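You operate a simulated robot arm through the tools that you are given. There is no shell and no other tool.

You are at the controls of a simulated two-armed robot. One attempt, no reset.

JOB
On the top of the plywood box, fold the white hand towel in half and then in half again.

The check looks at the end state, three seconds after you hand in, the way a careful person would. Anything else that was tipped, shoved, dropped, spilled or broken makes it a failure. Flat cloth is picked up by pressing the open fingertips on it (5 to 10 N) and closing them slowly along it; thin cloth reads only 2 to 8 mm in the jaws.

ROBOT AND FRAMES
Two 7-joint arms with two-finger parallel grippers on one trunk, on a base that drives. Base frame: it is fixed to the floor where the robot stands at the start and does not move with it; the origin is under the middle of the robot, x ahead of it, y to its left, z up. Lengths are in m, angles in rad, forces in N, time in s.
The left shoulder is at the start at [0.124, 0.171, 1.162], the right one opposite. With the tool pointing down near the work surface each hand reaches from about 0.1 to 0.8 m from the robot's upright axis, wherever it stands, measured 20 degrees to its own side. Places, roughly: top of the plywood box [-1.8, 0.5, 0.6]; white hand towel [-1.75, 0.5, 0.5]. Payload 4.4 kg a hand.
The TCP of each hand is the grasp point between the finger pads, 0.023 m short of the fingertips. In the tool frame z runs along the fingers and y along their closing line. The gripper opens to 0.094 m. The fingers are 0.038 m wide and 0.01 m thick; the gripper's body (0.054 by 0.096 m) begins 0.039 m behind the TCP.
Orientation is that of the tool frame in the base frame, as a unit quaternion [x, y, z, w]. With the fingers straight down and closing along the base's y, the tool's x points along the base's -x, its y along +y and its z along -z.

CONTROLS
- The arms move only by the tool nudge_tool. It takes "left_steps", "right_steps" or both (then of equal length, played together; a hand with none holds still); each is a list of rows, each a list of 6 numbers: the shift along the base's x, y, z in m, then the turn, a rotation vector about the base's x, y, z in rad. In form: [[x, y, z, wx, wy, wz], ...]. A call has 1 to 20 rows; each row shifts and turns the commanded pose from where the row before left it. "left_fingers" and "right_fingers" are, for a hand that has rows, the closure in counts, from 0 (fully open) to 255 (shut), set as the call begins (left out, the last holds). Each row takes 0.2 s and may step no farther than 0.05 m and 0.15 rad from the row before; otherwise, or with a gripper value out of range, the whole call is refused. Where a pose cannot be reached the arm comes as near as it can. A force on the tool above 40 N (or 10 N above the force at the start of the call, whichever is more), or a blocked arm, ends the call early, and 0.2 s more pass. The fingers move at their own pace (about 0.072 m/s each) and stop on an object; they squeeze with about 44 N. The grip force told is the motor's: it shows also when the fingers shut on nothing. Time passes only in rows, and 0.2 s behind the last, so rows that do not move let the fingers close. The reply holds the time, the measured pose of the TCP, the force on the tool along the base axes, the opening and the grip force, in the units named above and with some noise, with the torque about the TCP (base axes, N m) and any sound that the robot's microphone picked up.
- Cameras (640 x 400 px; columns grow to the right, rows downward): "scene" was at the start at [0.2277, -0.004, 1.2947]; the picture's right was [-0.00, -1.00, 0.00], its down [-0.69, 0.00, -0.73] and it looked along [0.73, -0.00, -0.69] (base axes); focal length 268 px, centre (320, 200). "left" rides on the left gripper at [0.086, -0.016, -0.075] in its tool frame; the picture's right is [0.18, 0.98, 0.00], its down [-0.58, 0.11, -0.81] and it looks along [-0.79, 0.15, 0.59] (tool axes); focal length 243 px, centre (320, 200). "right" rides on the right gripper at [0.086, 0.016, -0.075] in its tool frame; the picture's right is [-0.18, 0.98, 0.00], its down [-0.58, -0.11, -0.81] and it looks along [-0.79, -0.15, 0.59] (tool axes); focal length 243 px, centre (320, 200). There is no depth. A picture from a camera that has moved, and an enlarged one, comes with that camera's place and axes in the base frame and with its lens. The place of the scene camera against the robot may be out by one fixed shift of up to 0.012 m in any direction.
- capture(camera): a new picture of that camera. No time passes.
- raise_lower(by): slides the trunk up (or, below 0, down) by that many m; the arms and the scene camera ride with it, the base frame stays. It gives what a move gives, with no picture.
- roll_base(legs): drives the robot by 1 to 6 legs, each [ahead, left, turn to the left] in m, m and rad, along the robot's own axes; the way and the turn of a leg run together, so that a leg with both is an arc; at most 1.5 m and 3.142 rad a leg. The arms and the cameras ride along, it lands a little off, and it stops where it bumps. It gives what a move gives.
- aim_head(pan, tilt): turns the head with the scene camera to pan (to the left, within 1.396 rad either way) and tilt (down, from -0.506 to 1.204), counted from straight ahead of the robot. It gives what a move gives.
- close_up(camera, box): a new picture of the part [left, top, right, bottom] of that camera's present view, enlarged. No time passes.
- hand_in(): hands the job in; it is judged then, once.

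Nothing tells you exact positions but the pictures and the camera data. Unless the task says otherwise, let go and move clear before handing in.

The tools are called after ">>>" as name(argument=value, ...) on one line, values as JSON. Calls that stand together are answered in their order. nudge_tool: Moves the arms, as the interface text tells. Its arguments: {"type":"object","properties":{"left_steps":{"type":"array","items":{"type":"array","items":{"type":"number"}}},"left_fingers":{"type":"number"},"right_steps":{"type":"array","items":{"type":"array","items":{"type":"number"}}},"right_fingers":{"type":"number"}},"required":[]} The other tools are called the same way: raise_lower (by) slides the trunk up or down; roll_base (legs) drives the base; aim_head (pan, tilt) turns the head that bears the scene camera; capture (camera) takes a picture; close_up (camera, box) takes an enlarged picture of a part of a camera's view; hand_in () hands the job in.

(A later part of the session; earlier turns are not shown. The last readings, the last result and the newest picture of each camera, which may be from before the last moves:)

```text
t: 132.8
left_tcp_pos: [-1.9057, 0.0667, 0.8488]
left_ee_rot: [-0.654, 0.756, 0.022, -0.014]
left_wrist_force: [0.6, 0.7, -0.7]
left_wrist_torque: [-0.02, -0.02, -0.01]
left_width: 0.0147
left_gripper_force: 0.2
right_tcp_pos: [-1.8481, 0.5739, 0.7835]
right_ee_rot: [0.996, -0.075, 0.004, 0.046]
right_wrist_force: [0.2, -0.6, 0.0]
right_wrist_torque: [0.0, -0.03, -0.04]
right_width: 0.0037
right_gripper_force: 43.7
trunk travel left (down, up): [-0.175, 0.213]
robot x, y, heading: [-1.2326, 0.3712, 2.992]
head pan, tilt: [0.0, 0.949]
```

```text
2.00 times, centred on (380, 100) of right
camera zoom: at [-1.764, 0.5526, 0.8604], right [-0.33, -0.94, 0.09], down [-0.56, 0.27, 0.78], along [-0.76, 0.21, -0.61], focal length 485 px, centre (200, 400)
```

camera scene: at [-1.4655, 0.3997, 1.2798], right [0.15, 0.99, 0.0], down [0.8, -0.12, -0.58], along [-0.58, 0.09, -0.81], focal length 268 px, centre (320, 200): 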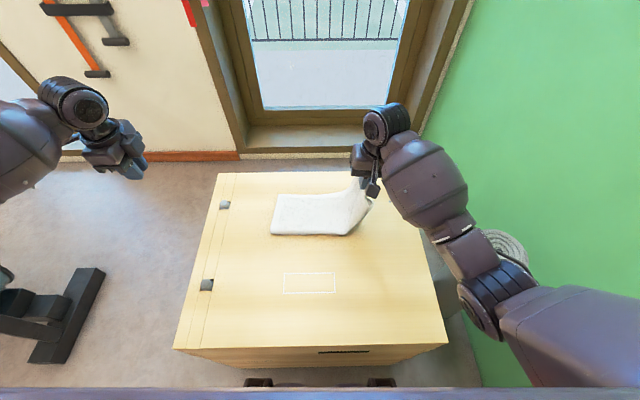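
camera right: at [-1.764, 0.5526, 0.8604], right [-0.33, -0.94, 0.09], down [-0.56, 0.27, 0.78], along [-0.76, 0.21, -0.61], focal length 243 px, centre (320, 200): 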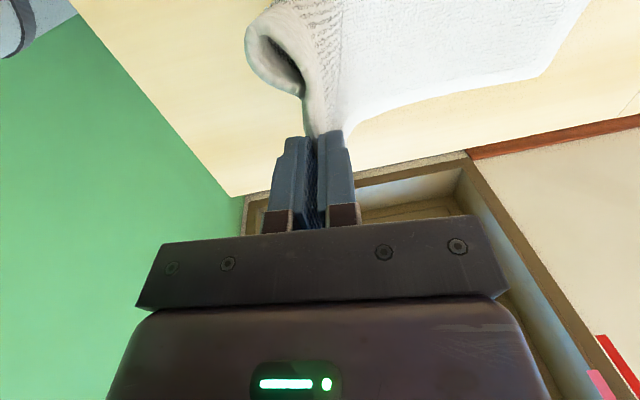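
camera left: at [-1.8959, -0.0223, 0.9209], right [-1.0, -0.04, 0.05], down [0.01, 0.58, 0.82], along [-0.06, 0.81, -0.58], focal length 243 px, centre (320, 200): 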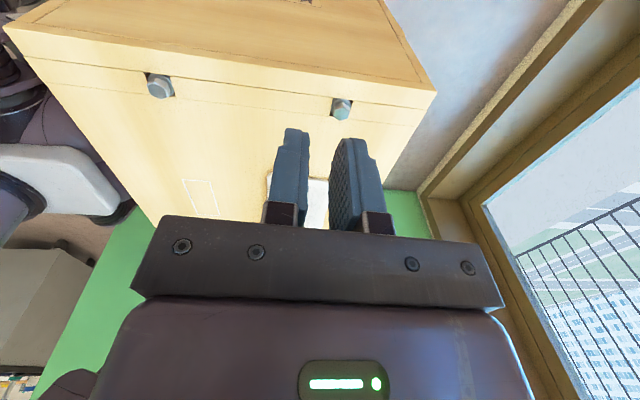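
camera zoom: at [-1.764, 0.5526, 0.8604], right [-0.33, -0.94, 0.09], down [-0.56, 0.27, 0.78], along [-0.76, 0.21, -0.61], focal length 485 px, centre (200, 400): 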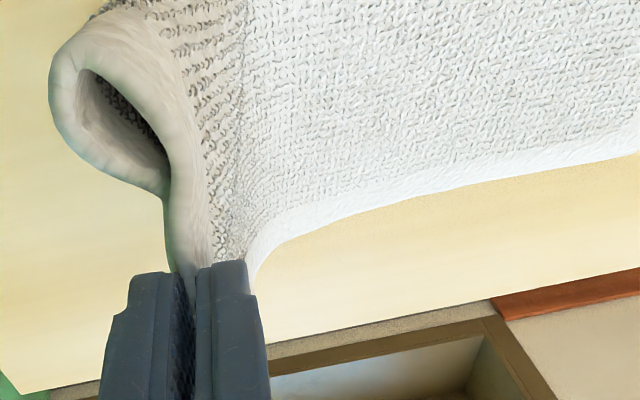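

Both layers are clearly held and the rest stays flat. Continuing the arc.

>>> nudge_tool(right_steps=[[-0.0056, -0.0306, 0.0085, 0.015, 0, 0], [-0.0058, -0.0317, 0.0026, 0.015, 0, 0], [-0.0058, -0.0316, -0.0034, 0.015, 0, 0], [-0.0056, -0.0303, -0.0092, 0.015, 0, 0], [-0.0051, -0.0279, -0.0148, 0.01, 0, 0], [-0.0045, -0.0244, -0.0197, 0, 0, 0]])

>>> capture(camera="scene")

>>> close_up(camera="scene", box=[230, 150, 390, 250])

>>> capture(camera="right")

>>> capture(camera="left")

```text
t: 134.2
left_tcp_pos: [-1.905, 0.0676, 0.8473]
left_ee_rot: [-0.655, 0.756, 0.022, -0.013]
left_wrist_force: [0.8, 1.0, 0.5]
left_wrist_torque: [0.02, -0.02, 0.0]
left_width: 0.0148
left_gripper_force: 0.0
right_tcp_pos: [-1.8808, 0.3983, 0.7482]
right_ee_rot: [0.997, -0.074, 0.001, 0.01]
right_wrist_force: [1.0, 0.7, -0.4]
right_wrist_torque: [-0.05, -0.01, -0.01]
right_width: 0.0039
right_gripper_force: 44.3
trunk travel left (down, up): [-0.175, 0.213]
robot x, y, heading: [-1.2352, 0.369, 2.991]
head pan, tilt: [0.0, 0.949]
```

```text
taken
camera scene: at [-1.4658, 0.3998, 1.2797], right [0.15, 0.99, 0.0], down [0.8, -0.12, -0.58], along [-0.58, 0.09, -0.81], focal length 268 px, centre (320, 200)
```

scene: 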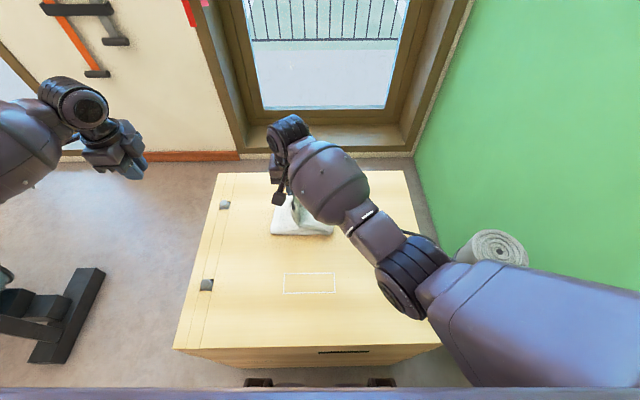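

```text
4.00 times, centred on (310, 200) of scene
camera zoom: at [-1.4658, 0.3998, 1.2797], right [0.15, 0.99, 0.0], down [0.8, -0.12, -0.58], along [-0.58, 0.09, -0.81], focal length 1071 px, centre (360, 200)
```

zoom: 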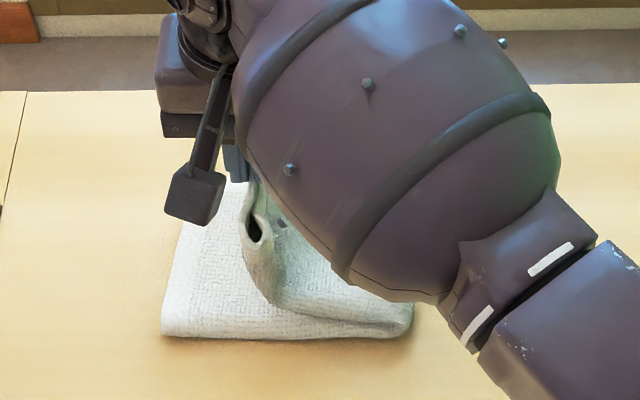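

```text
taken
camera right: at [-1.7977, 0.3716, 0.8248], right [-0.33, -0.94, 0.02], down [-0.56, 0.21, 0.8], along [-0.76, 0.25, -0.6], focal length 243 px, centre (320, 200)
```

right: 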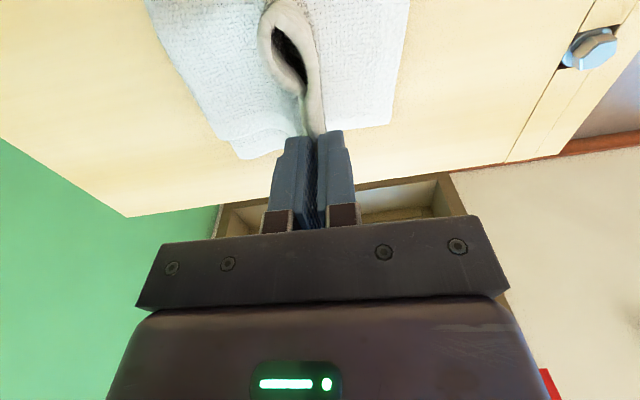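

```text
taken
camera left: at [-1.896, -0.0225, 0.9207], right [-1.0, -0.04, 0.05], down [0.01, 0.58, 0.82], along [-0.06, 0.81, -0.58], focal length 243 px, centre (320, 200)
```

left: 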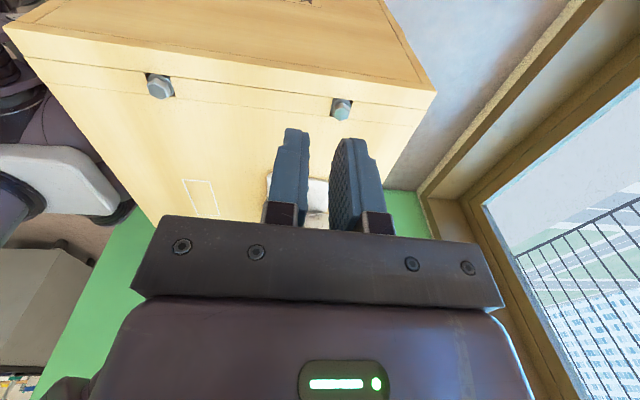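

Nearly there: the left edge line runs from FL (-1.963, 0.350) to NL (-1.832, 0.321), so I'll set the pinched end about 13 mm inside its middle.

>>> nudge_tool(right_steps=[[-0.0048, -0.0203, -0.0239, 0.01, 0, 0], [-0.0045, -0.0151, -0.0271, 0.01, 0, 0], [-0.003, -0.0096, -0.027, 0, 0, 0], [-0.0015, -0.004, -0.018, 0, 0, 0], [0, 0, -0.004, 0, 0, 0]])

>>> capture(camera="right")

>>> close_up(camera="scene", box=[230, 150, 390, 250])

```text
t: 135.6
left_tcp_pos: [-1.9046, 0.0675, 0.8494]
left_ee_rot: [-0.655, 0.756, 0.022, -0.013]
left_wrist_force: [-0.2, 0.5, -0.4]
left_wrist_torque: [-0.01, -0.02, 0.01]
left_width: 0.0148
left_gripper_force: 0.1
right_tcp_pos: [-1.9117, 0.3872, 0.6496]
right_ee_rot: [0.996, -0.091, -0.009, -0.014]
right_wrist_force: [3.3, -0.9, 19.4]
right_wrist_torque: [-0.08, -0.1, -0.04]
right_width: 0.0034
right_gripper_force: 44.1
trunk travel left (down, up): [-0.175, 0.213]
robot x, y, heading: [-1.2299, 0.3687, 2.992]
head pan, tilt: [0.0, 0.949]
stopped in row 5 (right hand): the arm was blocked; the commanded pose is now the measured one
```

```text
taken
camera right: at [-1.8288, 0.353, 0.7226], right [-0.36, -0.93, -0.02], down [-0.54, 0.19, 0.82], along [-0.76, 0.31, -0.57], focal length 243 px, centre (320, 200)
```

right: 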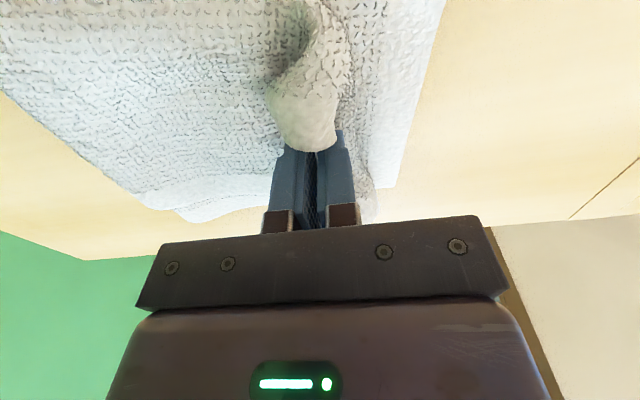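

```text
4.00 times, centred on (310, 200) of scene
camera zoom: at [-1.4644, 0.4001, 1.28], right [0.15, 0.99, 0.0], down [0.8, -0.12, -0.58], along [-0.58, 0.09, -0.81], focal length 1071 px, centre (360, 200)
```

zoom: 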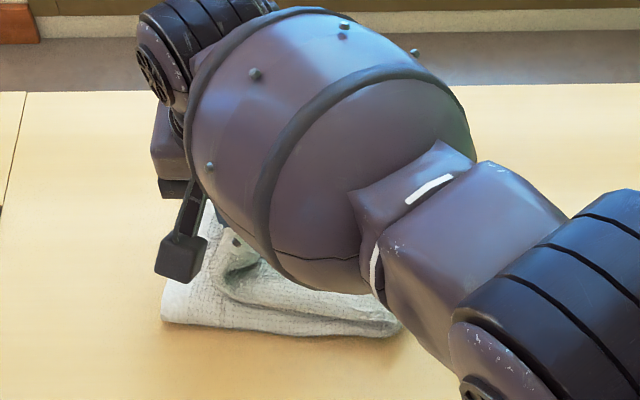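

The right arm got blocked crossing over to the left (elbow against my chest), so the end isn't where I want it yet. I'll lift back up along the arc, shift the base left about 6 cm with the hand raised, and then set it down.

>>> nudge_tool(right_steps=[[0.003, 0.001, 0.012, 0, 0, 0], [0.005, 0.003, 0.014, 0.005, 0.003, 0.01], [0.006, 0.004, 0.015, 0.008, 0.003, 0.01], [0.006, 0.004, 0.015, 0.008, 0.004, 0.01], [0.006, 0.004, 0.015, 0, 0, 0], [0.004, 0.002, 0.015, 0, 0, 0]])

>>> capture(camera="right")

>>> capture(camera="scene")

```text
t: 137.0
left_tcp_pos: [-1.9053, 0.0676, 0.8486]
left_ee_rot: [-0.655, 0.756, 0.022, -0.014]
left_wrist_force: [-0.1, 0.2, 0.0]
left_wrist_torque: [-0.06, 0.01, 0.01]
left_width: 0.0148
left_gripper_force: 0.0
right_tcp_pos: [-1.8835, 0.407, 0.7329]
right_ee_rot: [0.996, -0.079, -0.012, -0.024]
right_wrist_force: [-1.1, 0.1, -0.5]
right_wrist_torque: [0.0, 0.01, 0.0]
right_width: 0.0037
right_gripper_force: 44.1
trunk travel left (down, up): [-0.175, 0.213]
robot x, y, heading: [-1.2362, 0.3729, 2.996]
head pan, tilt: [0.0, 0.949]
```

```text
taken
camera right: at [-1.7994, 0.3734, 0.8052], right [-0.34, -0.94, -0.04], down [-0.54, 0.16, 0.83], along [-0.77, 0.3, -0.56], focal length 243 px, centre (320, 200)
```

right: 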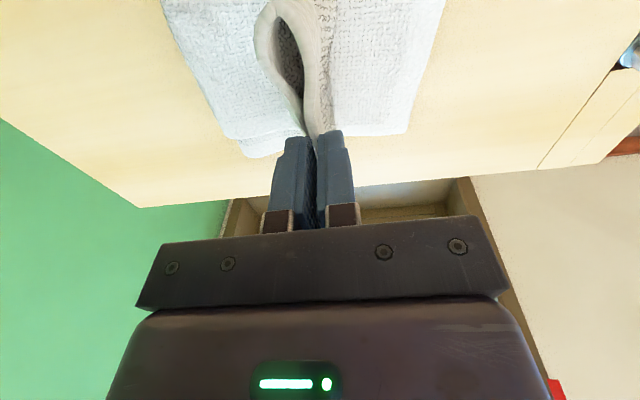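

```text
taken
camera scene: at [-1.4653, 0.4003, 1.2798], right [0.15, 0.99, 0.0], down [0.8, -0.12, -0.58], along [-0.58, 0.09, -0.81], focal length 268 px, centre (320, 200)
```

scene: 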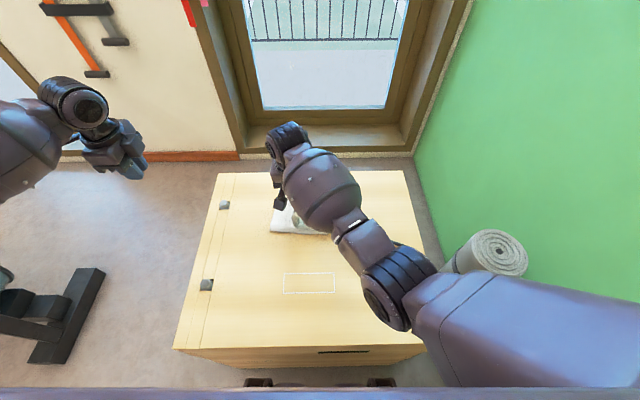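

The grip holds and the lower half is undisturbed. Shifting the base 6 cm to the left.

>>> roll_base(legs=[[0, 0.06, 0]])

>>> capture(camera="right")

>>> capture(camera="scene")

```text
t: 138.2
left_tcp_pos: [-1.9144, 0.0074, 0.8479]
left_ee_rot: [-0.654, 0.756, 0.022, -0.013]
left_wrist_force: [0.4, -0.8, -0.3]
left_wrist_torque: [0.02, -0.01, 0.0]
left_width: 0.0147
left_gripper_force: 0.0
right_tcp_pos: [-1.8904, 0.3479, 0.731]
right_ee_rot: [0.996, -0.079, -0.01, -0.027]
right_wrist_force: [0.4, -0.9, 0.2]
right_wrist_torque: [-0.04, -0.01, -0.03]
right_width: 0.003
right_gripper_force: 44.5
trunk travel left (down, up): [-0.175, 0.213]
robot x, y, heading: [-1.2425, 0.3103, 2.993]
head pan, tilt: [0.0, 0.949]
```

```text
taken
camera right: at [-1.807, 0.3144, 0.8024], right [-0.34, -0.94, -0.05], down [-0.54, 0.15, 0.83], along [-0.77, 0.3, -0.56], focal length 243 px, centre (320, 200)
```

right: 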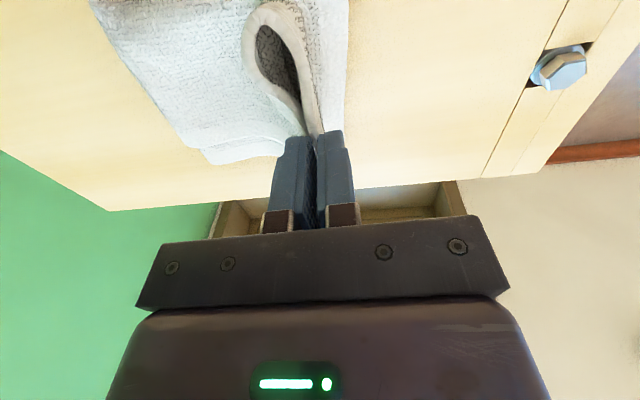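

```text
taken
camera scene: at [-1.4746, 0.3403, 1.2797], right [0.15, 0.99, 0.0], down [0.8, -0.12, -0.58], along [-0.58, 0.09, -0.81], focal length 268 px, centre (320, 200)
```

scene: 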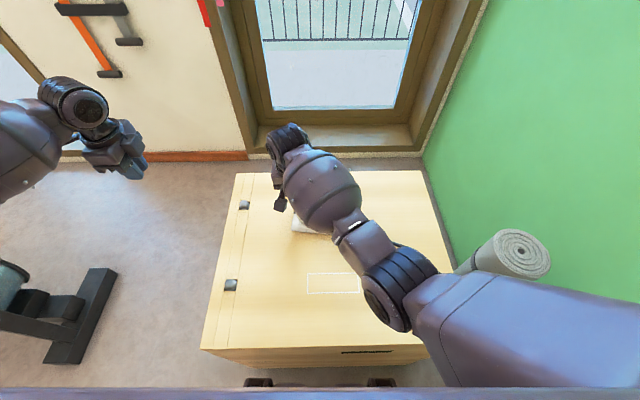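

The hand is now right above the target spot. Lowering it straight down.

>>> nudge_tool(right_steps=[[-0.001, 0, -0.016, -0.012, -0.005, 0], [-0.001, 0, -0.016, -0.012, -0.005, 0], [-0.001, 0, -0.016, -0.012, -0.005, 0], [-0.001, 0, -0.016, -0.012, -0.005, 0], [-0.001, 0, -0.012, 0, 0, 0]])

>>> capture(camera="right")

>>> close_up(camera="scene", box=[230, 150, 422, 270])

```text
t: 139.4
left_tcp_pos: [-1.9147, 0.0079, 0.8508]
left_ee_rot: [-0.654, 0.756, 0.023, -0.014]
left_wrist_force: [0.0, -0.3, 0.6]
left_wrist_torque: [0.0, -0.01, -0.03]
left_width: 0.0147
left_gripper_force: 0.1
right_tcp_pos: [-1.8977, 0.3514, 0.6563]
right_ee_rot: [0.997, -0.08, -0.001, -0.005]
right_wrist_force: [1.4, 1.1, 5.1]
right_wrist_torque: [0.06, -0.04, 0.0]
right_width: 0.0034
right_gripper_force: 44.2
trunk travel left (down, up): [-0.175, 0.213]
robot x, y, heading: [-1.2461, 0.3092, 2.991]
head pan, tilt: [0.0, 0.949]
```

```text
taken
camera right: at [-1.8145, 0.3205, 0.7315], right [-0.34, -0.94, -0.01], down [-0.56, 0.19, 0.81], along [-0.76, 0.28, -0.59], focal length 243 px, centre (320, 200)
```

right: 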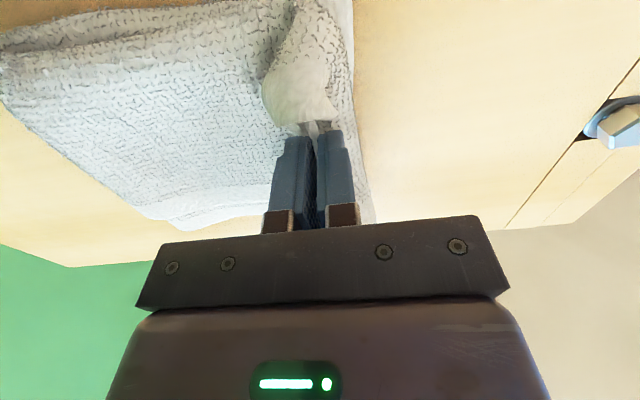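

```text
3.33 times, centred on (326, 210) of scene
camera zoom: at [-1.4737, 0.3407, 1.2801], right [0.15, 0.99, 0.0], down [0.8, -0.12, -0.58], along [-0.58, 0.09, -0.81], focal length 893 px, centre (300, 167)
```

zoom: 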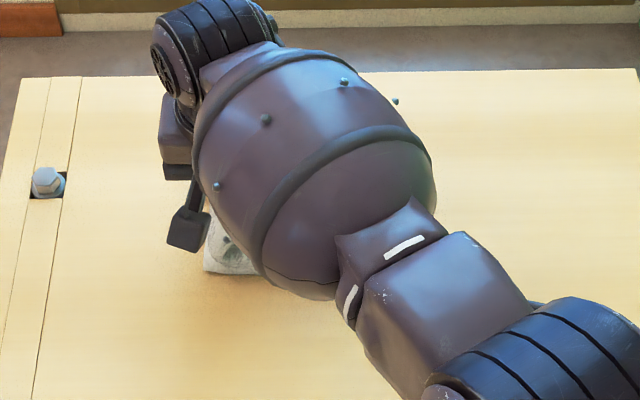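

>>> nudge_tool(right_steps=[[0, -0.003, -0.003, 0, 0, 0], [0, 0, -0.003, 0, 0, 0], [0, 0, 0, 0, 0, 0]])

>>> nudge_tool(right_steps=[[0, 0, 0, 0, 0, 0], [0, 0, 0, 0, 0, 0]], right_fingers=215)

>>> capture(camera="right")

```text
t: 140.2
left_tcp_pos: [-1.9135, 0.0071, 0.8508]
left_ee_rot: [-0.654, 0.756, 0.023, -0.013]
left_wrist_force: [0.0, 0.3, -0.2]
left_wrist_torque: [-0.03, -0.02, -0.02]
left_width: 0.0151
left_gripper_force: 0.1
right_tcp_pos: [-1.8976, 0.3494, 0.6504]
right_ee_rot: [0.997, -0.081, -0.001, -0.005]
right_wrist_force: [3.2, 0.9, 20.0]
right_wrist_torque: [0.07, 0.0, -0.01]
right_width: 0.0034
right_gripper_force: 44.3
trunk travel left (down, up): [-0.175, 0.213]
robot x, y, heading: [-1.2429, 0.3112, 2.994]
head pan, tilt: [0.0, 0.949]
```

```text
t: 140.8
left_tcp_pos: [-1.9129, 0.0068, 0.8486]
left_ee_rot: [-0.654, 0.756, 0.022, -0.013]
left_wrist_force: [0.2, -0.1, 0.1]
left_wrist_torque: [0.02, 0.01, -0.02]
left_width: 0.0153
left_gripper_force: 0.1
right_tcp_pos: [-1.8988, 0.3509, 0.6498]
right_ee_rot: [0.997, -0.081, -0.001, -0.006]
right_wrist_force: [-0.3, -2.0, 11.1]
right_wrist_torque: [-0.05, 0.02, -0.04]
right_width: 0.0122
right_gripper_force: 0.0
trunk travel left (down, up): [-0.175, 0.213]
robot x, y, heading: [-1.2443, 0.3078, 2.994]
head pan, tilt: [0.0, 0.949]
```

```text
taken
camera right: at [-1.8156, 0.319, 0.7243], right [-0.34, -0.94, -0.01], down [-0.56, 0.19, 0.81], along [-0.76, 0.28, -0.59], focal length 243 px, centre (320, 200)
```

right: 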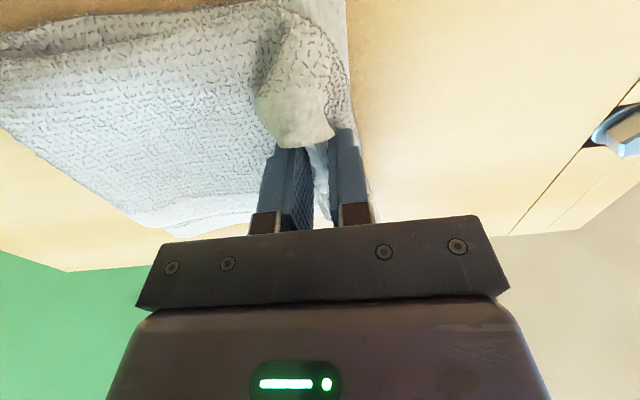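

Released. I'll lift straight up and away to see the result.

>>> nudge_tool(right_steps=[[0, 0, 0.006, 0, 0, 0], [0, 0, 0.012, 0, 0, 0], [0, 0, 0.02, 0, 0, 0], [0, 0, 0.03, 0, 0, 0], [0, 0.01, 0.03, 0, 0, 0], [0, 0.03, 0.02, 0, 0, 0], [0, 0.04, 0.01, 0, 0, 0], [0, 0.04, 0, 0, 0, 0], [0, 0.04, 0, 0, 0, 0], [0, 0.04, 0, 0, 0, 0], [0, 0.04, 0, 0, 0, 0], [0, 0.04, 0, 0, 0, 0]])

>>> capture(camera="scene")

>>> close_up(camera="scene", box=[260, 170, 420, 270])

>>> capture(camera="right")

>>> capture(camera="left")

```text
t: 143.4
left_tcp_pos: [-1.9138, 0.0088, 0.8479]
left_ee_rot: [-0.654, 0.756, 0.022, -0.013]
left_wrist_force: [-0.1, -0.2, 0.3]
left_wrist_torque: [0.0, 0.0, 0.01]
left_width: 0.0146
left_gripper_force: 0.0
right_tcp_pos: [-1.8962, 0.6275, 0.7765]
right_ee_rot: [0.997, -0.079, 0.001, -0.005]
right_wrist_force: [0.0, 0.3, -0.5]
right_wrist_torque: [-0.01, -0.02, 0.02]
right_width: 0.0148
right_gripper_force: 0.1
trunk travel left (down, up): [-0.175, 0.213]
robot x, y, heading: [-1.2441, 0.3089, 2.99]
head pan, tilt: [0.0, 0.949]
```

```text
taken
camera scene: at [-1.4744, 0.3412, 1.2798], right [0.15, 0.99, 0.0], down [0.8, -0.12, -0.58], along [-0.58, 0.09, -0.81], focal length 268 px, centre (320, 200)
```

scene: 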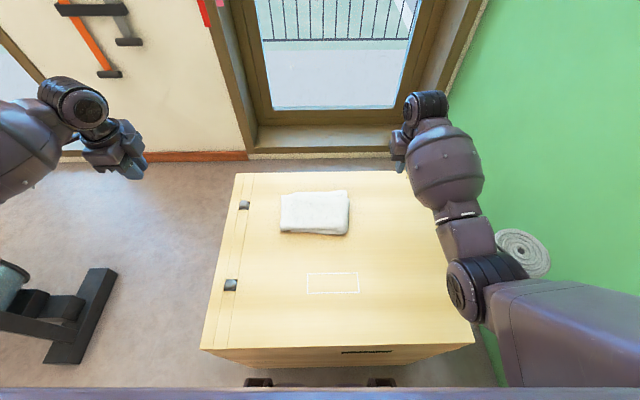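

```text
4.00 times, centred on (340, 220) of scene
camera zoom: at [-1.4744, 0.3412, 1.2798], right [0.15, 0.99, 0.0], down [0.8, -0.12, -0.58], along [-0.58, 0.09, -0.81], focal length 1071 px, centre (240, 120)
```

zoom: 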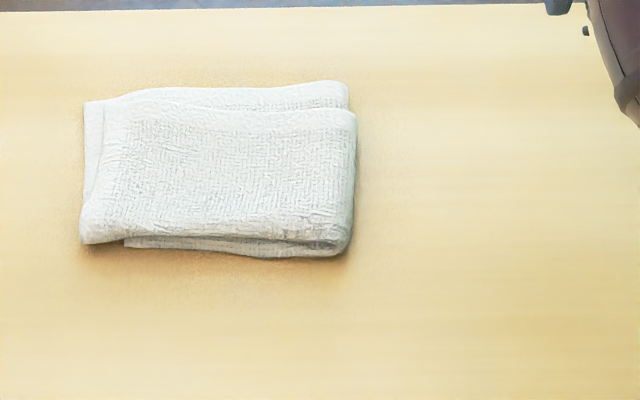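

```text
taken
camera right: at [-1.8131, 0.5978, 0.8515], right [-0.34, -0.94, -0.01], down [-0.56, 0.19, 0.81], along [-0.76, 0.28, -0.59], focal length 243 px, centre (320, 200)
```

right: 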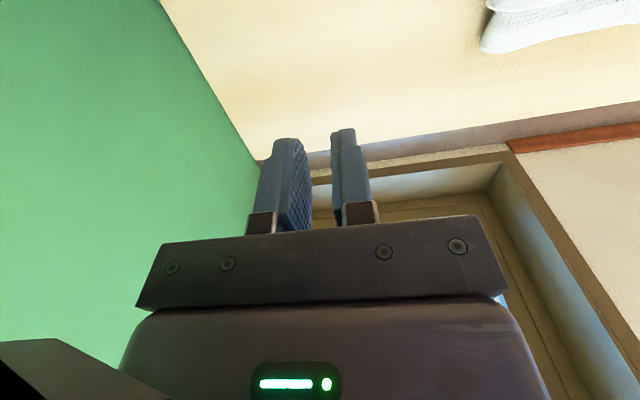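

```text
taken
camera left: at [-1.9055, -0.0805, 0.9213], right [-1.0, -0.04, 0.05], down [0.02, 0.58, 0.82], along [-0.06, 0.81, -0.58], focal length 243 px, centre (320, 200)
```

left: 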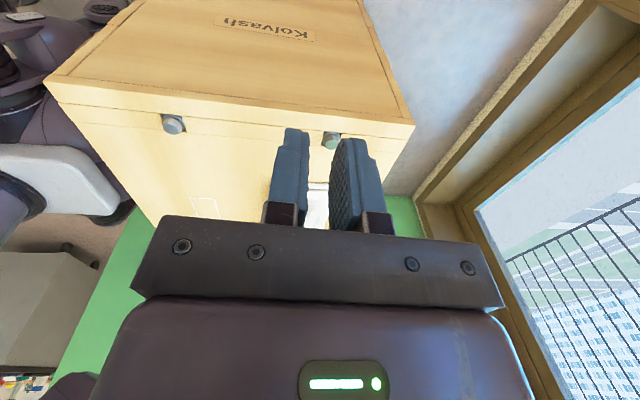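

The towel is now folded in quarters and lies neatly, though the top half looks offset toward me by a centimetre or two. I'll bring the left hand's camera over it, staying high, to judge the alignment.

>>> nudge_tool(left_steps=[[0.004, 0.04, -0.005, 0, 0, 0], [0.004, 0.04, -0.005, 0, 0, 0], [0.004, 0.04, -0.005, 0, 0, 0], [0.004, 0.04, -0.005, 0, 0, 0], [0.004, 0.04, -0.005, 0, 0, 0], [0.004, 0.03, -0.005, 0, 0, 0]])

>>> capture(camera="left")

>>> close_up(camera="scene", box=[270, 180, 366, 240])

```text
t: 144.8
left_tcp_pos: [-1.8922, 0.2409, 0.8207]
left_ee_rot: [-0.654, 0.756, 0.022, -0.013]
left_wrist_force: [0.2, 0.1, -0.5]
left_wrist_torque: [-0.01, 0.03, 0.0]
left_width: 0.0148
left_gripper_force: 0.1
right_tcp_pos: [-1.8972, 0.6267, 0.776]
right_ee_rot: [0.997, -0.078, 0.002, -0.004]
right_wrist_force: [0.3, 0.4, -0.1]
right_wrist_torque: [0.01, 0.01, 0.04]
right_width: 0.0148
right_gripper_force: 0.0
trunk travel left (down, up): [-0.175, 0.213]
robot x, y, heading: [-1.2457, 0.3116, 2.993]
head pan, tilt: [0.0, 0.949]
```

```text
taken
camera left: at [-1.8824, 0.1523, 0.8934], right [-1.0, -0.04, 0.05], down [0.02, 0.58, 0.82], along [-0.06, 0.81, -0.58], focal length 243 px, centre (320, 200)
```

left: 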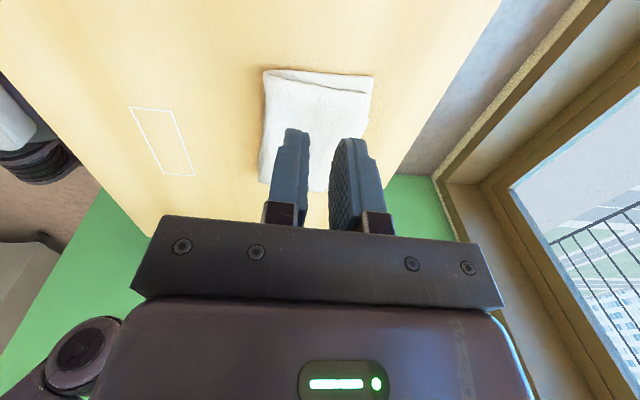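

```text
6.67 times, centred on (318, 210) of scene
camera zoom: at [-1.4746, 0.3411, 1.2797], right [0.15, 0.99, 0.0], down [0.8, -0.12, -0.58], along [-0.58, 0.09, -0.81], focal length 1786 px, centre (333, 133)
```

zoom: 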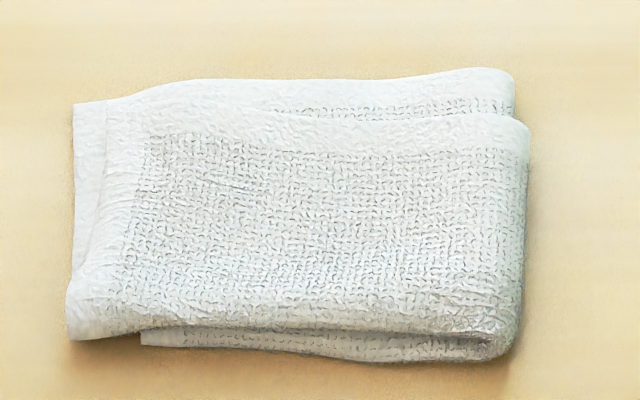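

Measuring from this view, the top half seems to overshoot the bottom's left edge by 2–3 cm as well. I'll take a closer look from the left hand's camera.

>>> close_up(camera="left", box=[230, 50, 422, 170])

>>> nudge_tool(left_steps=[[0, -0.03, 0, 0, 0, 0], [0, -0.03, -0.01, 0, 0, 0], [0, -0.02, -0.02, 0, 0, 0], [0, 0, -0.02, 0, 0, 0]])

>>> capture(camera="left")

```text
3.33 times, centred on (326, 110) of left
camera zoom: at [-1.8824, 0.1523, 0.8934], right [-1.0, -0.04, 0.05], down [0.02, 0.58, 0.82], along [-0.06, 0.81, -0.58], focal length 809 px, centre (300, 500)
```

zoom: 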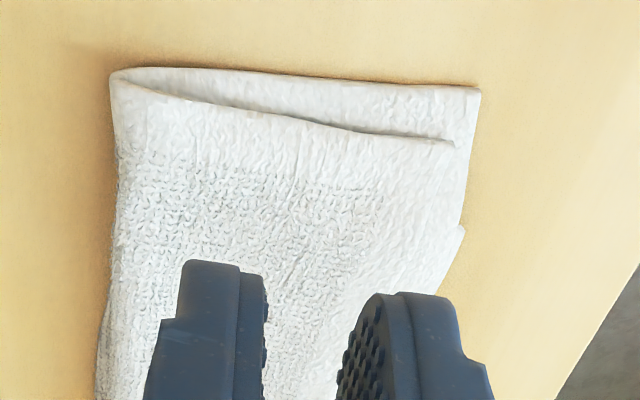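

```text
t: 145.8
left_tcp_pos: [-1.8901, 0.1579, 0.7688]
left_ee_rot: [-0.654, 0.756, 0.022, -0.013]
left_wrist_force: [0.5, 0.4, 0.0]
left_wrist_torque: [-0.01, 0.02, 0.0]
left_width: 0.0146
left_gripper_force: 0.0
right_tcp_pos: [-1.896, 0.6264, 0.7758]
right_ee_rot: [0.997, -0.079, 0.002, -0.005]
right_wrist_force: [-0.1, -0.2, 0.1]
right_wrist_torque: [0.0, -0.01, 0.01]
right_width: 0.0147
right_gripper_force: 0.1
trunk travel left (down, up): [-0.175, 0.213]
robot x, y, heading: [-1.243, 0.3115, 2.997]
head pan, tilt: [0.0, 0.949]
```

```text
taken
camera left: at [-1.8819, 0.0681, 0.8411], right [-1.0, -0.04, 0.05], down [0.01, 0.58, 0.82], along [-0.06, 0.81, -0.58], focal length 243 px, centre (320, 200)
```

left: 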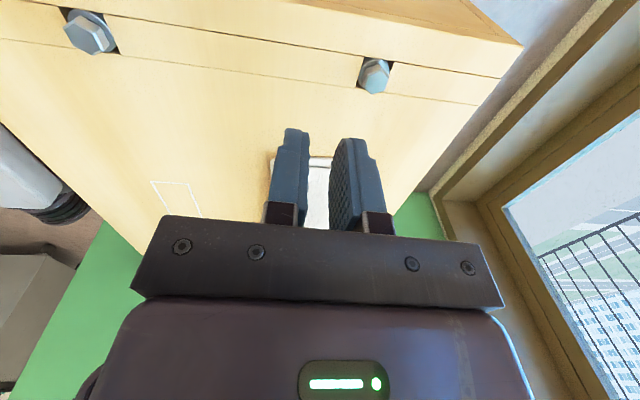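

The overshoot is real: the top pack's left end sits 3–5 cm past the bottom's left edge, at y≈0.29 against about 0.335. Since that overhang lies directly on the wood, the left hand can pinch just the top pack there and re-lay it, so I'll turn the left hand to close sideways, out over free space.

>>> nudge_tool(left_steps=[[-0.02, -0.025, 0.02, 0, 0, 0], [-0.02, -0.025, 0.02, 0, 0, 0], [-0.02, -0.025, 0.02, 0, 0, 0], [-0.02, -0.025, 0.02, 0, 0, 0], [0, 0, 0, 0, -0.016, 0.14], [0, 0, 0, 0, -0.016, 0.14], [0, 0, 0, 0, -0.016, 0.14], [0, 0, 0, 0, 0, 0.145], [0, 0, 0, 0, 0, 0.145], [0, 0, 0, 0, 0, 0.145], [0, 0, 0, 0, 0, 0.145], [0, 0, 0, 0, 0, 0.145], [0, 0, 0, 0, 0, 0.145], [0, 0, 0, 0, 0, 0.145], [0, 0, 0, 0, 0, 0.14]])

>>> capture(camera="scene")

>>> capture(camera="left")

```text
t: 149.0
left_tcp_pos: [-1.9699, 0.0566, 0.8475]
left_ee_rot: [0.998, -0.068, -0.002, 0.002]
left_wrist_force: [-0.1, -0.4, -0.7]
left_wrist_torque: [-0.01, -0.03, -0.02]
left_width: 0.015
left_gripper_force: 0.0
right_tcp_pos: [-1.8973, 0.6271, 0.7776]
right_ee_rot: [0.997, -0.08, 0.002, -0.003]
right_wrist_force: [0.2, -0.7, 0.1]
right_wrist_torque: [0.01, -0.03, -0.03]
right_width: 0.0146
right_gripper_force: 0.1
trunk travel left (down, up): [-0.175, 0.213]
robot x, y, heading: [-1.2433, 0.3136, 2.992]
head pan, tilt: [0.0, 0.949]
```

```text
taken
camera scene: at [-1.4745, 0.3408, 1.2797], right [0.15, 0.99, 0.0], down [0.8, -0.12, -0.58], along [-0.58, 0.09, -0.81], focal length 268 px, centre (320, 200)
```

scene: 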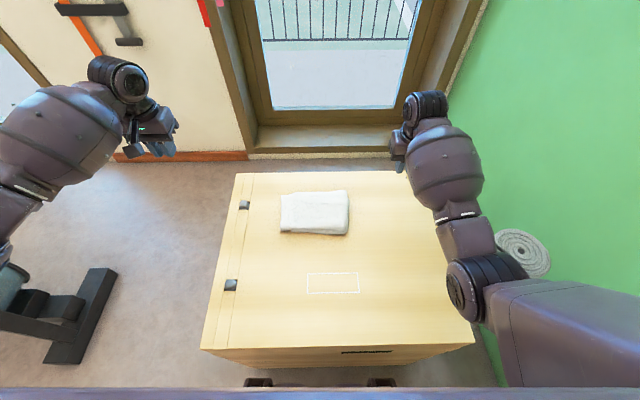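

```text
taken
camera left: at [-1.8798, 0.0625, 0.9219], right [0.05, -1.0, 0.0], down [-0.59, -0.03, 0.81], along [-0.81, -0.04, -0.59], focal length 243 px, centre (320, 200)
```

left: 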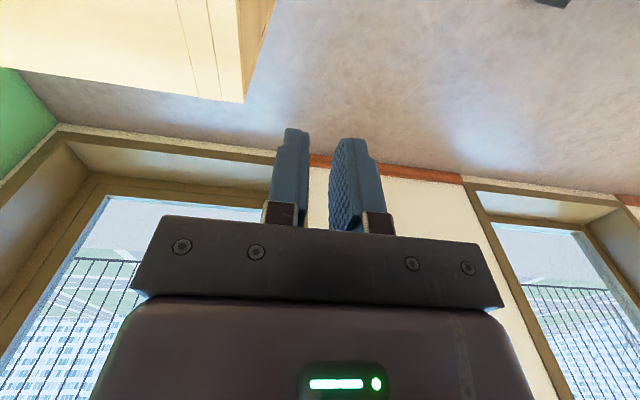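

>>> nudge_tool(left_steps=[[0.0117, 0.038, -0.01, 0.01, 0, 0], [0.0117, 0.038, -0.015, 0.01, 0, 0], [0.0117, 0.038, -0.02, 0.01, 0, 0], [0.0117, 0.038, -0.025, 0.01, 0, 0], [0.0117, 0.038, -0.028, 0.01, 0, 0], [0.0117, 0.038, -0.03, 0.01, 0, 0]], left_fingers=160)

>>> capture(camera="left")

>>> capture(camera="scene")

```text
t: 150.4
left_tcp_pos: [-1.9026, 0.286, 0.7184]
left_ee_rot: [0.997, -0.071, -0.005, -0.028]
left_wrist_force: [0.7, -0.6, 0.1]
left_wrist_torque: [-0.01, -0.01, 0.0]
left_width: 0.035
left_gripper_force: 0.1
right_tcp_pos: [-1.8961, 0.6265, 0.7759]
right_ee_rot: [0.997, -0.079, 0.001, -0.002]
right_wrist_force: [0.3, 0.1, 0.7]
right_wrist_torque: [0.02, -0.01, 0.0]
right_width: 0.0147
right_gripper_force: 0.1
trunk travel left (down, up): [-0.175, 0.213]
robot x, y, heading: [-1.2467, 0.3107, 2.992]
head pan, tilt: [0.0, 0.949]
```

```text
taken
camera left: at [-1.8118, 0.2856, 0.7924], right [0.05, -1.0, -0.06], down [-0.59, -0.07, 0.81], along [-0.81, 0.0, -0.59], focal length 243 px, centre (320, 200)
```

left: 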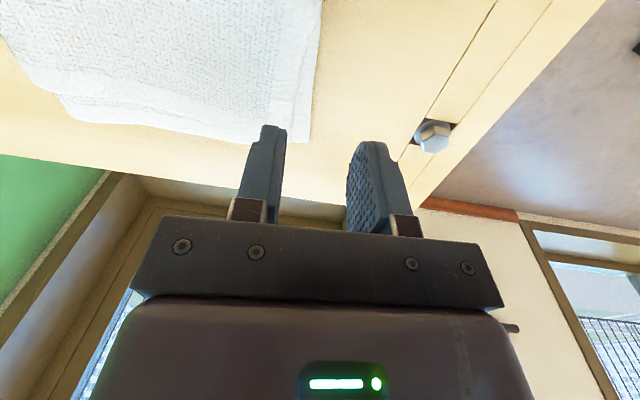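

```text
taken
camera scene: at [-1.4747, 0.3412, 1.2796], right [0.15, 0.99, 0.0], down [0.8, -0.12, -0.58], along [-0.58, 0.09, -0.81], focal length 268 px, centre (320, 200)
```

scene: 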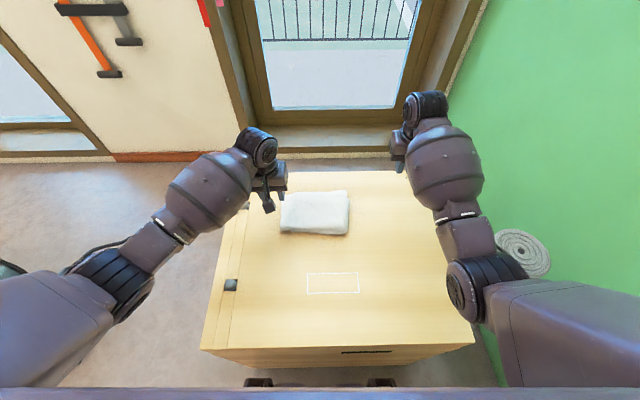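

>>> close_up(camera="left", box=[180, 0, 372, 120])

>>> close_up(camera="left", box=[230, 80, 390, 180])

```text
3.33 times, centred on (276, 60) of left
camera zoom: at [-1.8118, 0.2856, 0.7924], right [0.05, -1.0, -0.06], down [-0.59, -0.07, 0.81], along [-0.81, 0.0, -0.59], focal length 809 px, centre (467, 667)
```

zoom: 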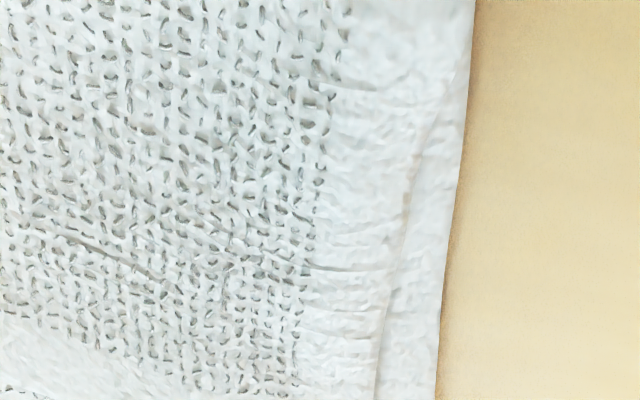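

```text
4.00 times, centred on (310, 130) of left
camera zoom: at [-1.8118, 0.2856, 0.7924], right [0.05, -1.0, -0.06], down [-0.59, -0.07, 0.81], along [-0.81, 0.0, -0.59], focal length 970 px, centre (360, 480)
```

zoom: 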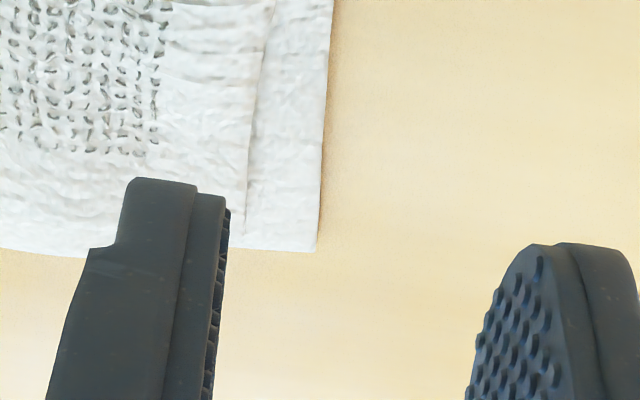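

The overhang's two layers rest on bare wood. I'll shift the left hand onto it and lower gently.

>>> nudge_tool(left_steps=[[0, 0.006, -0.025, 0.01, 0, 0], [0, 0.006, -0.025, 0.01, 0, 0], [0, 0.006, -0.022, 0.01, 0, 0], [0, 0, -0.002, 0, 0, 0]])

>>> capture(camera="left")

>>> nudge_tool(left_steps=[[0, 0, -0.0015, 0, 0, 0]])

```text
t: 151.4
left_tcp_pos: [-1.9011, 0.3056, 0.6469]
left_ee_rot: [0.997, -0.069, -0.007, -0.043]
left_wrist_force: [-0.6, 0.8, 0.6]
left_wrist_torque: [0.01, -0.03, -0.02]
left_width: 0.035
left_gripper_force: 0.0
right_tcp_pos: [-1.8963, 0.6268, 0.7766]
right_ee_rot: [0.997, -0.08, 0.001, -0.004]
right_wrist_force: [0.8, 0.5, 0.5]
right_wrist_torque: [-0.01, -0.01, 0.02]
right_width: 0.015
right_gripper_force: 0.1
trunk travel left (down, up): [-0.175, 0.213]
robot x, y, heading: [-1.2429, 0.3125, 2.992]
head pan, tilt: [0.0, 0.949]
```

```text
taken
camera left: at [-1.8111, 0.3027, 0.7201], right [0.05, -1.0, -0.09], down [-0.59, -0.1, 0.8], along [-0.81, 0.01, -0.59], focal length 243 px, centre (320, 200)
```

left: 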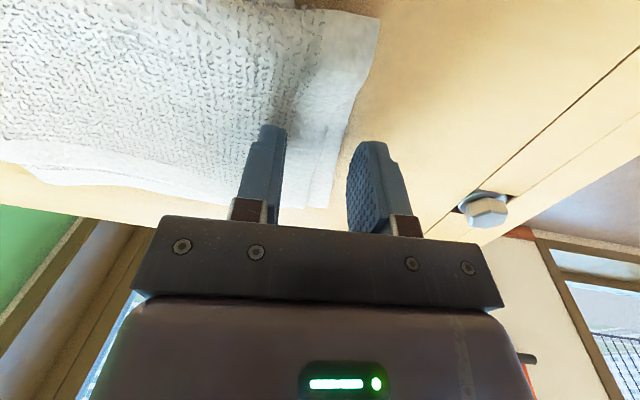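

```text
t: 151.8
left_tcp_pos: [-1.8999, 0.3056, 0.645]
left_ee_rot: [0.997, -0.069, -0.006, -0.044]
left_wrist_force: [0.1, -0.5, 1.1]
left_wrist_torque: [0.04, 0.01, 0.0]
left_width: 0.0354
left_gripper_force: 0.0
right_tcp_pos: [-1.8955, 0.6265, 0.777]
right_ee_rot: [0.997, -0.079, 0.001, -0.004]
right_wrist_force: [-0.5, -0.1, -0.4]
right_wrist_torque: [0.0, -0.01, -0.02]
right_width: 0.0149
right_gripper_force: 0.2
trunk travel left (down, up): [-0.175, 0.213]
robot x, y, heading: [-1.244, 0.3094, 2.991]
head pan, tilt: [0.0, 0.949]
```

>>> nudge_tool(left_steps=[[0, 0, -0.002, 0, 0, 0]])

>>> nudge_tool(left_steps=[[0, 0, -0.002, 0, 0, 0]])

>>> nudge_tool(left_steps=[[0, 0, -0.0015, 0, 0, 0]])

```text
t: 152.2
left_tcp_pos: [-1.8993, 0.3056, 0.644]
left_ee_rot: [0.997, -0.069, -0.006, -0.043]
left_wrist_force: [-1.2, 0.7, 2.2]
left_wrist_torque: [0.08, 0.01, 0.04]
left_width: 0.0357
left_gripper_force: 0.9
right_tcp_pos: [-1.8966, 0.6272, 0.7763]
right_ee_rot: [0.997, -0.08, 0.001, -0.004]
right_wrist_force: [-0.1, -0.3, -0.6]
right_wrist_torque: [-0.02, 0.03, 0.0]
right_width: 0.0149
right_gripper_force: 0.1
trunk travel left (down, up): [-0.175, 0.213]
robot x, y, heading: [-1.2473, 0.3091, 2.994]
head pan, tilt: [0.0, 0.949]
```

```text
t: 152.6
left_tcp_pos: [-1.9013, 0.3055, 0.641]
left_ee_rot: [0.996, -0.07, -0.007, -0.045]
left_wrist_force: [0.8, -0.3, 5.1]
left_wrist_torque: [0.15, -0.08, -0.02]
left_width: 0.0355
left_gripper_force: 0.8
right_tcp_pos: [-1.8964, 0.6268, 0.7773]
right_ee_rot: [0.997, -0.08, 0.002, -0.004]
right_wrist_force: [-0.8, 0.2, -0.8]
right_wrist_torque: [0.0, 0.03, 0.0]
right_width: 0.0149
right_gripper_force: 0.0
trunk travel left (down, up): [-0.175, 0.213]
robot x, y, heading: [-1.2419, 0.3114, 2.992]
head pan, tilt: [0.0, 0.949]
```

```text
t: 153.0
left_tcp_pos: [-1.9013, 0.3045, 0.6402]
left_ee_rot: [0.997, -0.07, -0.008, -0.044]
left_wrist_force: [1.7, 0.8, 8.1]
left_wrist_torque: [0.26, -0.09, -0.06]
left_width: 0.0355
left_gripper_force: 1.1
right_tcp_pos: [-1.8952, 0.6277, 0.7776]
right_ee_rot: [0.997, -0.079, 0.001, -0.003]
right_wrist_force: [-0.1, -0.2, -1.0]
right_wrist_torque: [0.01, 0.02, -0.04]
right_width: 0.015
right_gripper_force: 0.0
trunk travel left (down, up): [-0.175, 0.213]
robot x, y, heading: [-1.2418, 0.3095, 2.992]
head pan, tilt: [0.0, 0.949]
```

The outer finger still hovers above the wood, so I'll tilt a bit more and press a touch further before closing.

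>>> nudge_tool(left_steps=[[0, 0, -0.0005, 0.04, 0, 0], [0, 0, -0.001, 0.03, 0, 0], [0, 0, 0, 0, 0, 0]])

>>> nudge_tool(left_steps=[[0, 0, -0.001, 0, 0, 0]], left_fingers=172)

>>> nudge_tool(left_steps=[[0, 0, 0, 0, 0, 0]], left_fingers=184)

>>> nudge_tool(left_steps=[[0, 0, 0, 0, 0, 0]], left_fingers=196)

>>> capture(camera="left")

```text
t: 153.8
left_tcp_pos: [-1.901, 0.305, 0.6389]
left_ee_rot: [0.995, -0.069, -0.008, -0.078]
left_wrist_force: [-0.3, -1.3, 8.7]
left_wrist_torque: [0.2, -0.08, 0.0]
left_width: 0.0347
left_gripper_force: 0.1
right_tcp_pos: [-1.8959, 0.6263, 0.7766]
right_ee_rot: [0.997, -0.079, 0.001, -0.005]
right_wrist_force: [0.1, 1.1, 0.5]
right_wrist_torque: [0.02, -0.02, -0.02]
right_width: 0.0145
right_gripper_force: 0.1
trunk travel left (down, up): [-0.175, 0.213]
robot x, y, heading: [-1.2427, 0.3112, 2.994]
head pan, tilt: [0.0, 0.949]
```

```text
t: 154.2
left_tcp_pos: [-1.9003, 0.3054, 0.6381]
left_ee_rot: [0.994, -0.069, -0.009, -0.078]
left_wrist_force: [2.6, 0.4, 10.3]
left_wrist_torque: [0.26, -0.13, -0.03]
left_width: 0.0312
left_gripper_force: 0.4
right_tcp_pos: [-1.8954, 0.6278, 0.7772]
right_ee_rot: [0.997, -0.079, 0.001, -0.005]
right_wrist_force: [0.2, -0.2, -0.7]
right_wrist_torque: [0.0, -0.01, 0.01]
right_width: 0.0148
right_gripper_force: 0.1
trunk travel left (down, up): [-0.175, 0.213]
robot x, y, heading: [-1.2441, 0.3139, 2.991]
head pan, tilt: [0.0, 0.949]
```

```text
t: 154.6
left_tcp_pos: [-1.9017, 0.305, 0.6375]
left_ee_rot: [0.995, -0.069, -0.008, -0.078]
left_wrist_force: [-0.5, -0.6, 9.0]
left_wrist_torque: [0.18, -0.13, 0.01]
left_width: 0.0269
left_gripper_force: 1.5
right_tcp_pos: [-1.8953, 0.6262, 0.7772]
right_ee_rot: [0.997, -0.079, 0.002, -0.004]
right_wrist_force: [-1.4, 0.1, 0.0]
right_wrist_torque: [-0.01, -0.01, 0.0]
right_width: 0.0149
right_gripper_force: 0.1
trunk travel left (down, up): [-0.175, 0.213]
robot x, y, heading: [-1.2456, 0.3066, 2.988]
head pan, tilt: [0.0, 0.949]
```

```text
t: 155.0
left_tcp_pos: [-1.9012, 0.3057, 0.6374]
left_ee_rot: [0.995, -0.069, -0.009, -0.078]
left_wrist_force: [0.7, -0.1, 7.7]
left_wrist_torque: [0.16, -0.05, -0.03]
left_width: 0.0221
left_gripper_force: 0.2
right_tcp_pos: [-1.8956, 0.6266, 0.7768]
right_ee_rot: [0.997, -0.08, 0.002, -0.004]
right_wrist_force: [-0.2, 1.3, 0.4]
right_wrist_torque: [0.02, -0.01, 0.04]
right_width: 0.0149
right_gripper_force: 0.1
trunk travel left (down, up): [-0.175, 0.213]
robot x, y, heading: [-1.2444, 0.3115, 2.987]
head pan, tilt: [0.0, 0.949]
```

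```text
taken
camera left: at [-1.8102, 0.2971, 0.7108], right [0.05, -0.99, -0.16], down [-0.59, -0.15, 0.8], along [-0.81, 0.06, -0.58], focal length 243 px, centre (320, 200)
```

left: 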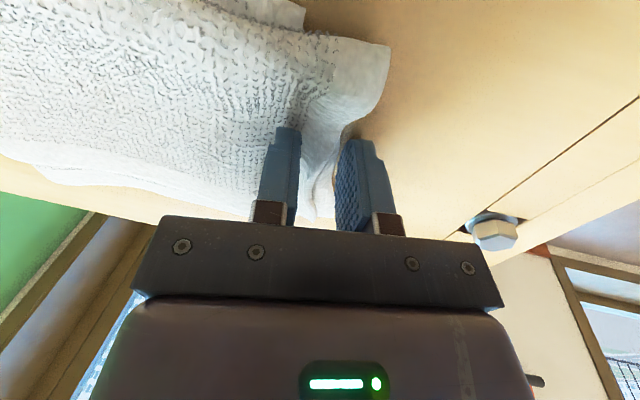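

The end is buckling between the fingers as wanted. Closing the rest of the way.

>>> nudge_tool(left_steps=[[0, 0, -0.0005, 0, 0, 0]], left_fingers=208)

>>> nudge_tool(left_steps=[[0, 0, -0.0005, 0, 0, 0]], left_fingers=220)

>>> nudge_tool(left_steps=[[0, 0, 0, 0, 0, 0]], left_fingers=232)

>>> nudge_tool(left_steps=[[0, 0, 0, 0, 0, 0], [0, 0, 0, 0, 0, 0]], left_fingers=255)

>>> capture(camera="left")

```text
t: 155.4
left_tcp_pos: [-1.9001, 0.305, 0.6364]
left_ee_rot: [0.995, -0.068, -0.01, -0.078]
left_wrist_force: [-0.3, 0.2, 10.3]
left_wrist_torque: [0.16, -0.05, 0.03]
left_width: 0.018
left_gripper_force: 1.2
right_tcp_pos: [-1.8959, 0.6276, 0.7771]
right_ee_rot: [0.997, -0.079, 0.0, -0.004]
right_wrist_force: [0.4, 0.1, 1.0]
right_wrist_torque: [0.02, -0.01, 0.01]
right_width: 0.0149
right_gripper_force: 0.1
trunk travel left (down, up): [-0.175, 0.213]
robot x, y, heading: [-1.2426, 0.307, 2.99]
head pan, tilt: [0.0, 0.949]
```

```text
t: 155.8
left_tcp_pos: [-1.9008, 0.3039, 0.6375]
left_ee_rot: [0.994, -0.069, -0.01, -0.078]
left_wrist_force: [0.0, 0.0, 9.6]
left_wrist_torque: [0.11, -0.03, 0.01]
left_width: 0.0139
left_gripper_force: 1.1
right_tcp_pos: [-1.8955, 0.6273, 0.7765]
right_ee_rot: [0.997, -0.08, 0.001, -0.003]
right_wrist_force: [0.7, 1.3, 0.4]
right_wrist_torque: [0.0, -0.04, -0.01]
right_width: 0.0148
right_gripper_force: 0.1
trunk travel left (down, up): [-0.175, 0.213]
robot x, y, heading: [-1.2393, 0.3089, 2.99]
head pan, tilt: [0.0, 0.949]
```

```text
t: 156.2
left_tcp_pos: [-1.8997, 0.3061, 0.6388]
left_ee_rot: [0.994, -0.07, -0.01, -0.079]
left_wrist_force: [-0.6, 2.4, 10.8]
left_wrist_torque: [0.18, -0.08, -0.02]
left_width: 0.0087
left_gripper_force: 14.8
right_tcp_pos: [-1.8954, 0.6275, 0.777]
right_ee_rot: [0.997, -0.079, 0.001, -0.004]
right_wrist_force: [0.2, -0.4, 1.0]
right_wrist_torque: [-0.02, 0.01, 0.02]
right_width: 0.0149
right_gripper_force: 0.0
trunk travel left (down, up): [-0.175, 0.213]
robot x, y, heading: [-1.2418, 0.3122, 2.988]
head pan, tilt: [0.0, 0.949]
```

```text
t: 156.8
left_tcp_pos: [-1.9003, 0.3061, 0.6377]
left_ee_rot: [0.994, -0.069, -0.01, -0.079]
left_wrist_force: [0.9, 2.9, 9.8]
left_wrist_torque: [0.15, -0.06, 0.0]
left_width: 0.0066
left_gripper_force: 44.5
right_tcp_pos: [-1.8953, 0.6282, 0.7769]
right_ee_rot: [0.997, -0.08, 0.001, -0.004]
right_wrist_force: [-0.9, 0.1, -0.3]
right_wrist_torque: [-0.02, -0.01, -0.01]
right_width: 0.0147
right_gripper_force: 0.0
trunk travel left (down, up): [-0.175, 0.213]
robot x, y, heading: [-1.2419, 0.3115, 2.989]
head pan, tilt: [0.0, 0.949]
```

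```text
taken
camera left: at [-1.8098, 0.2978, 0.7108], right [0.04, -0.99, -0.16], down [-0.58, -0.15, 0.8], along [-0.81, 0.06, -0.58], focal length 243 px, centre (320, 200)
```

left: 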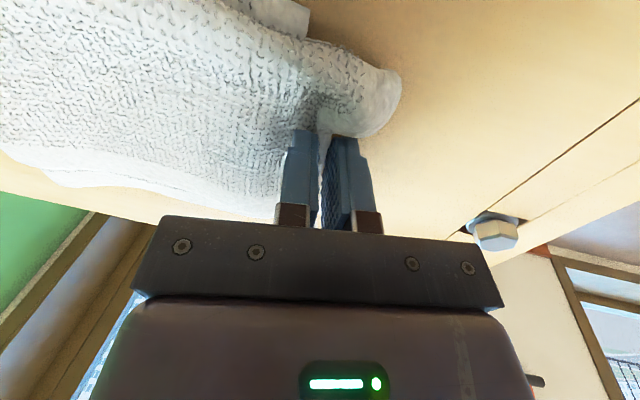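

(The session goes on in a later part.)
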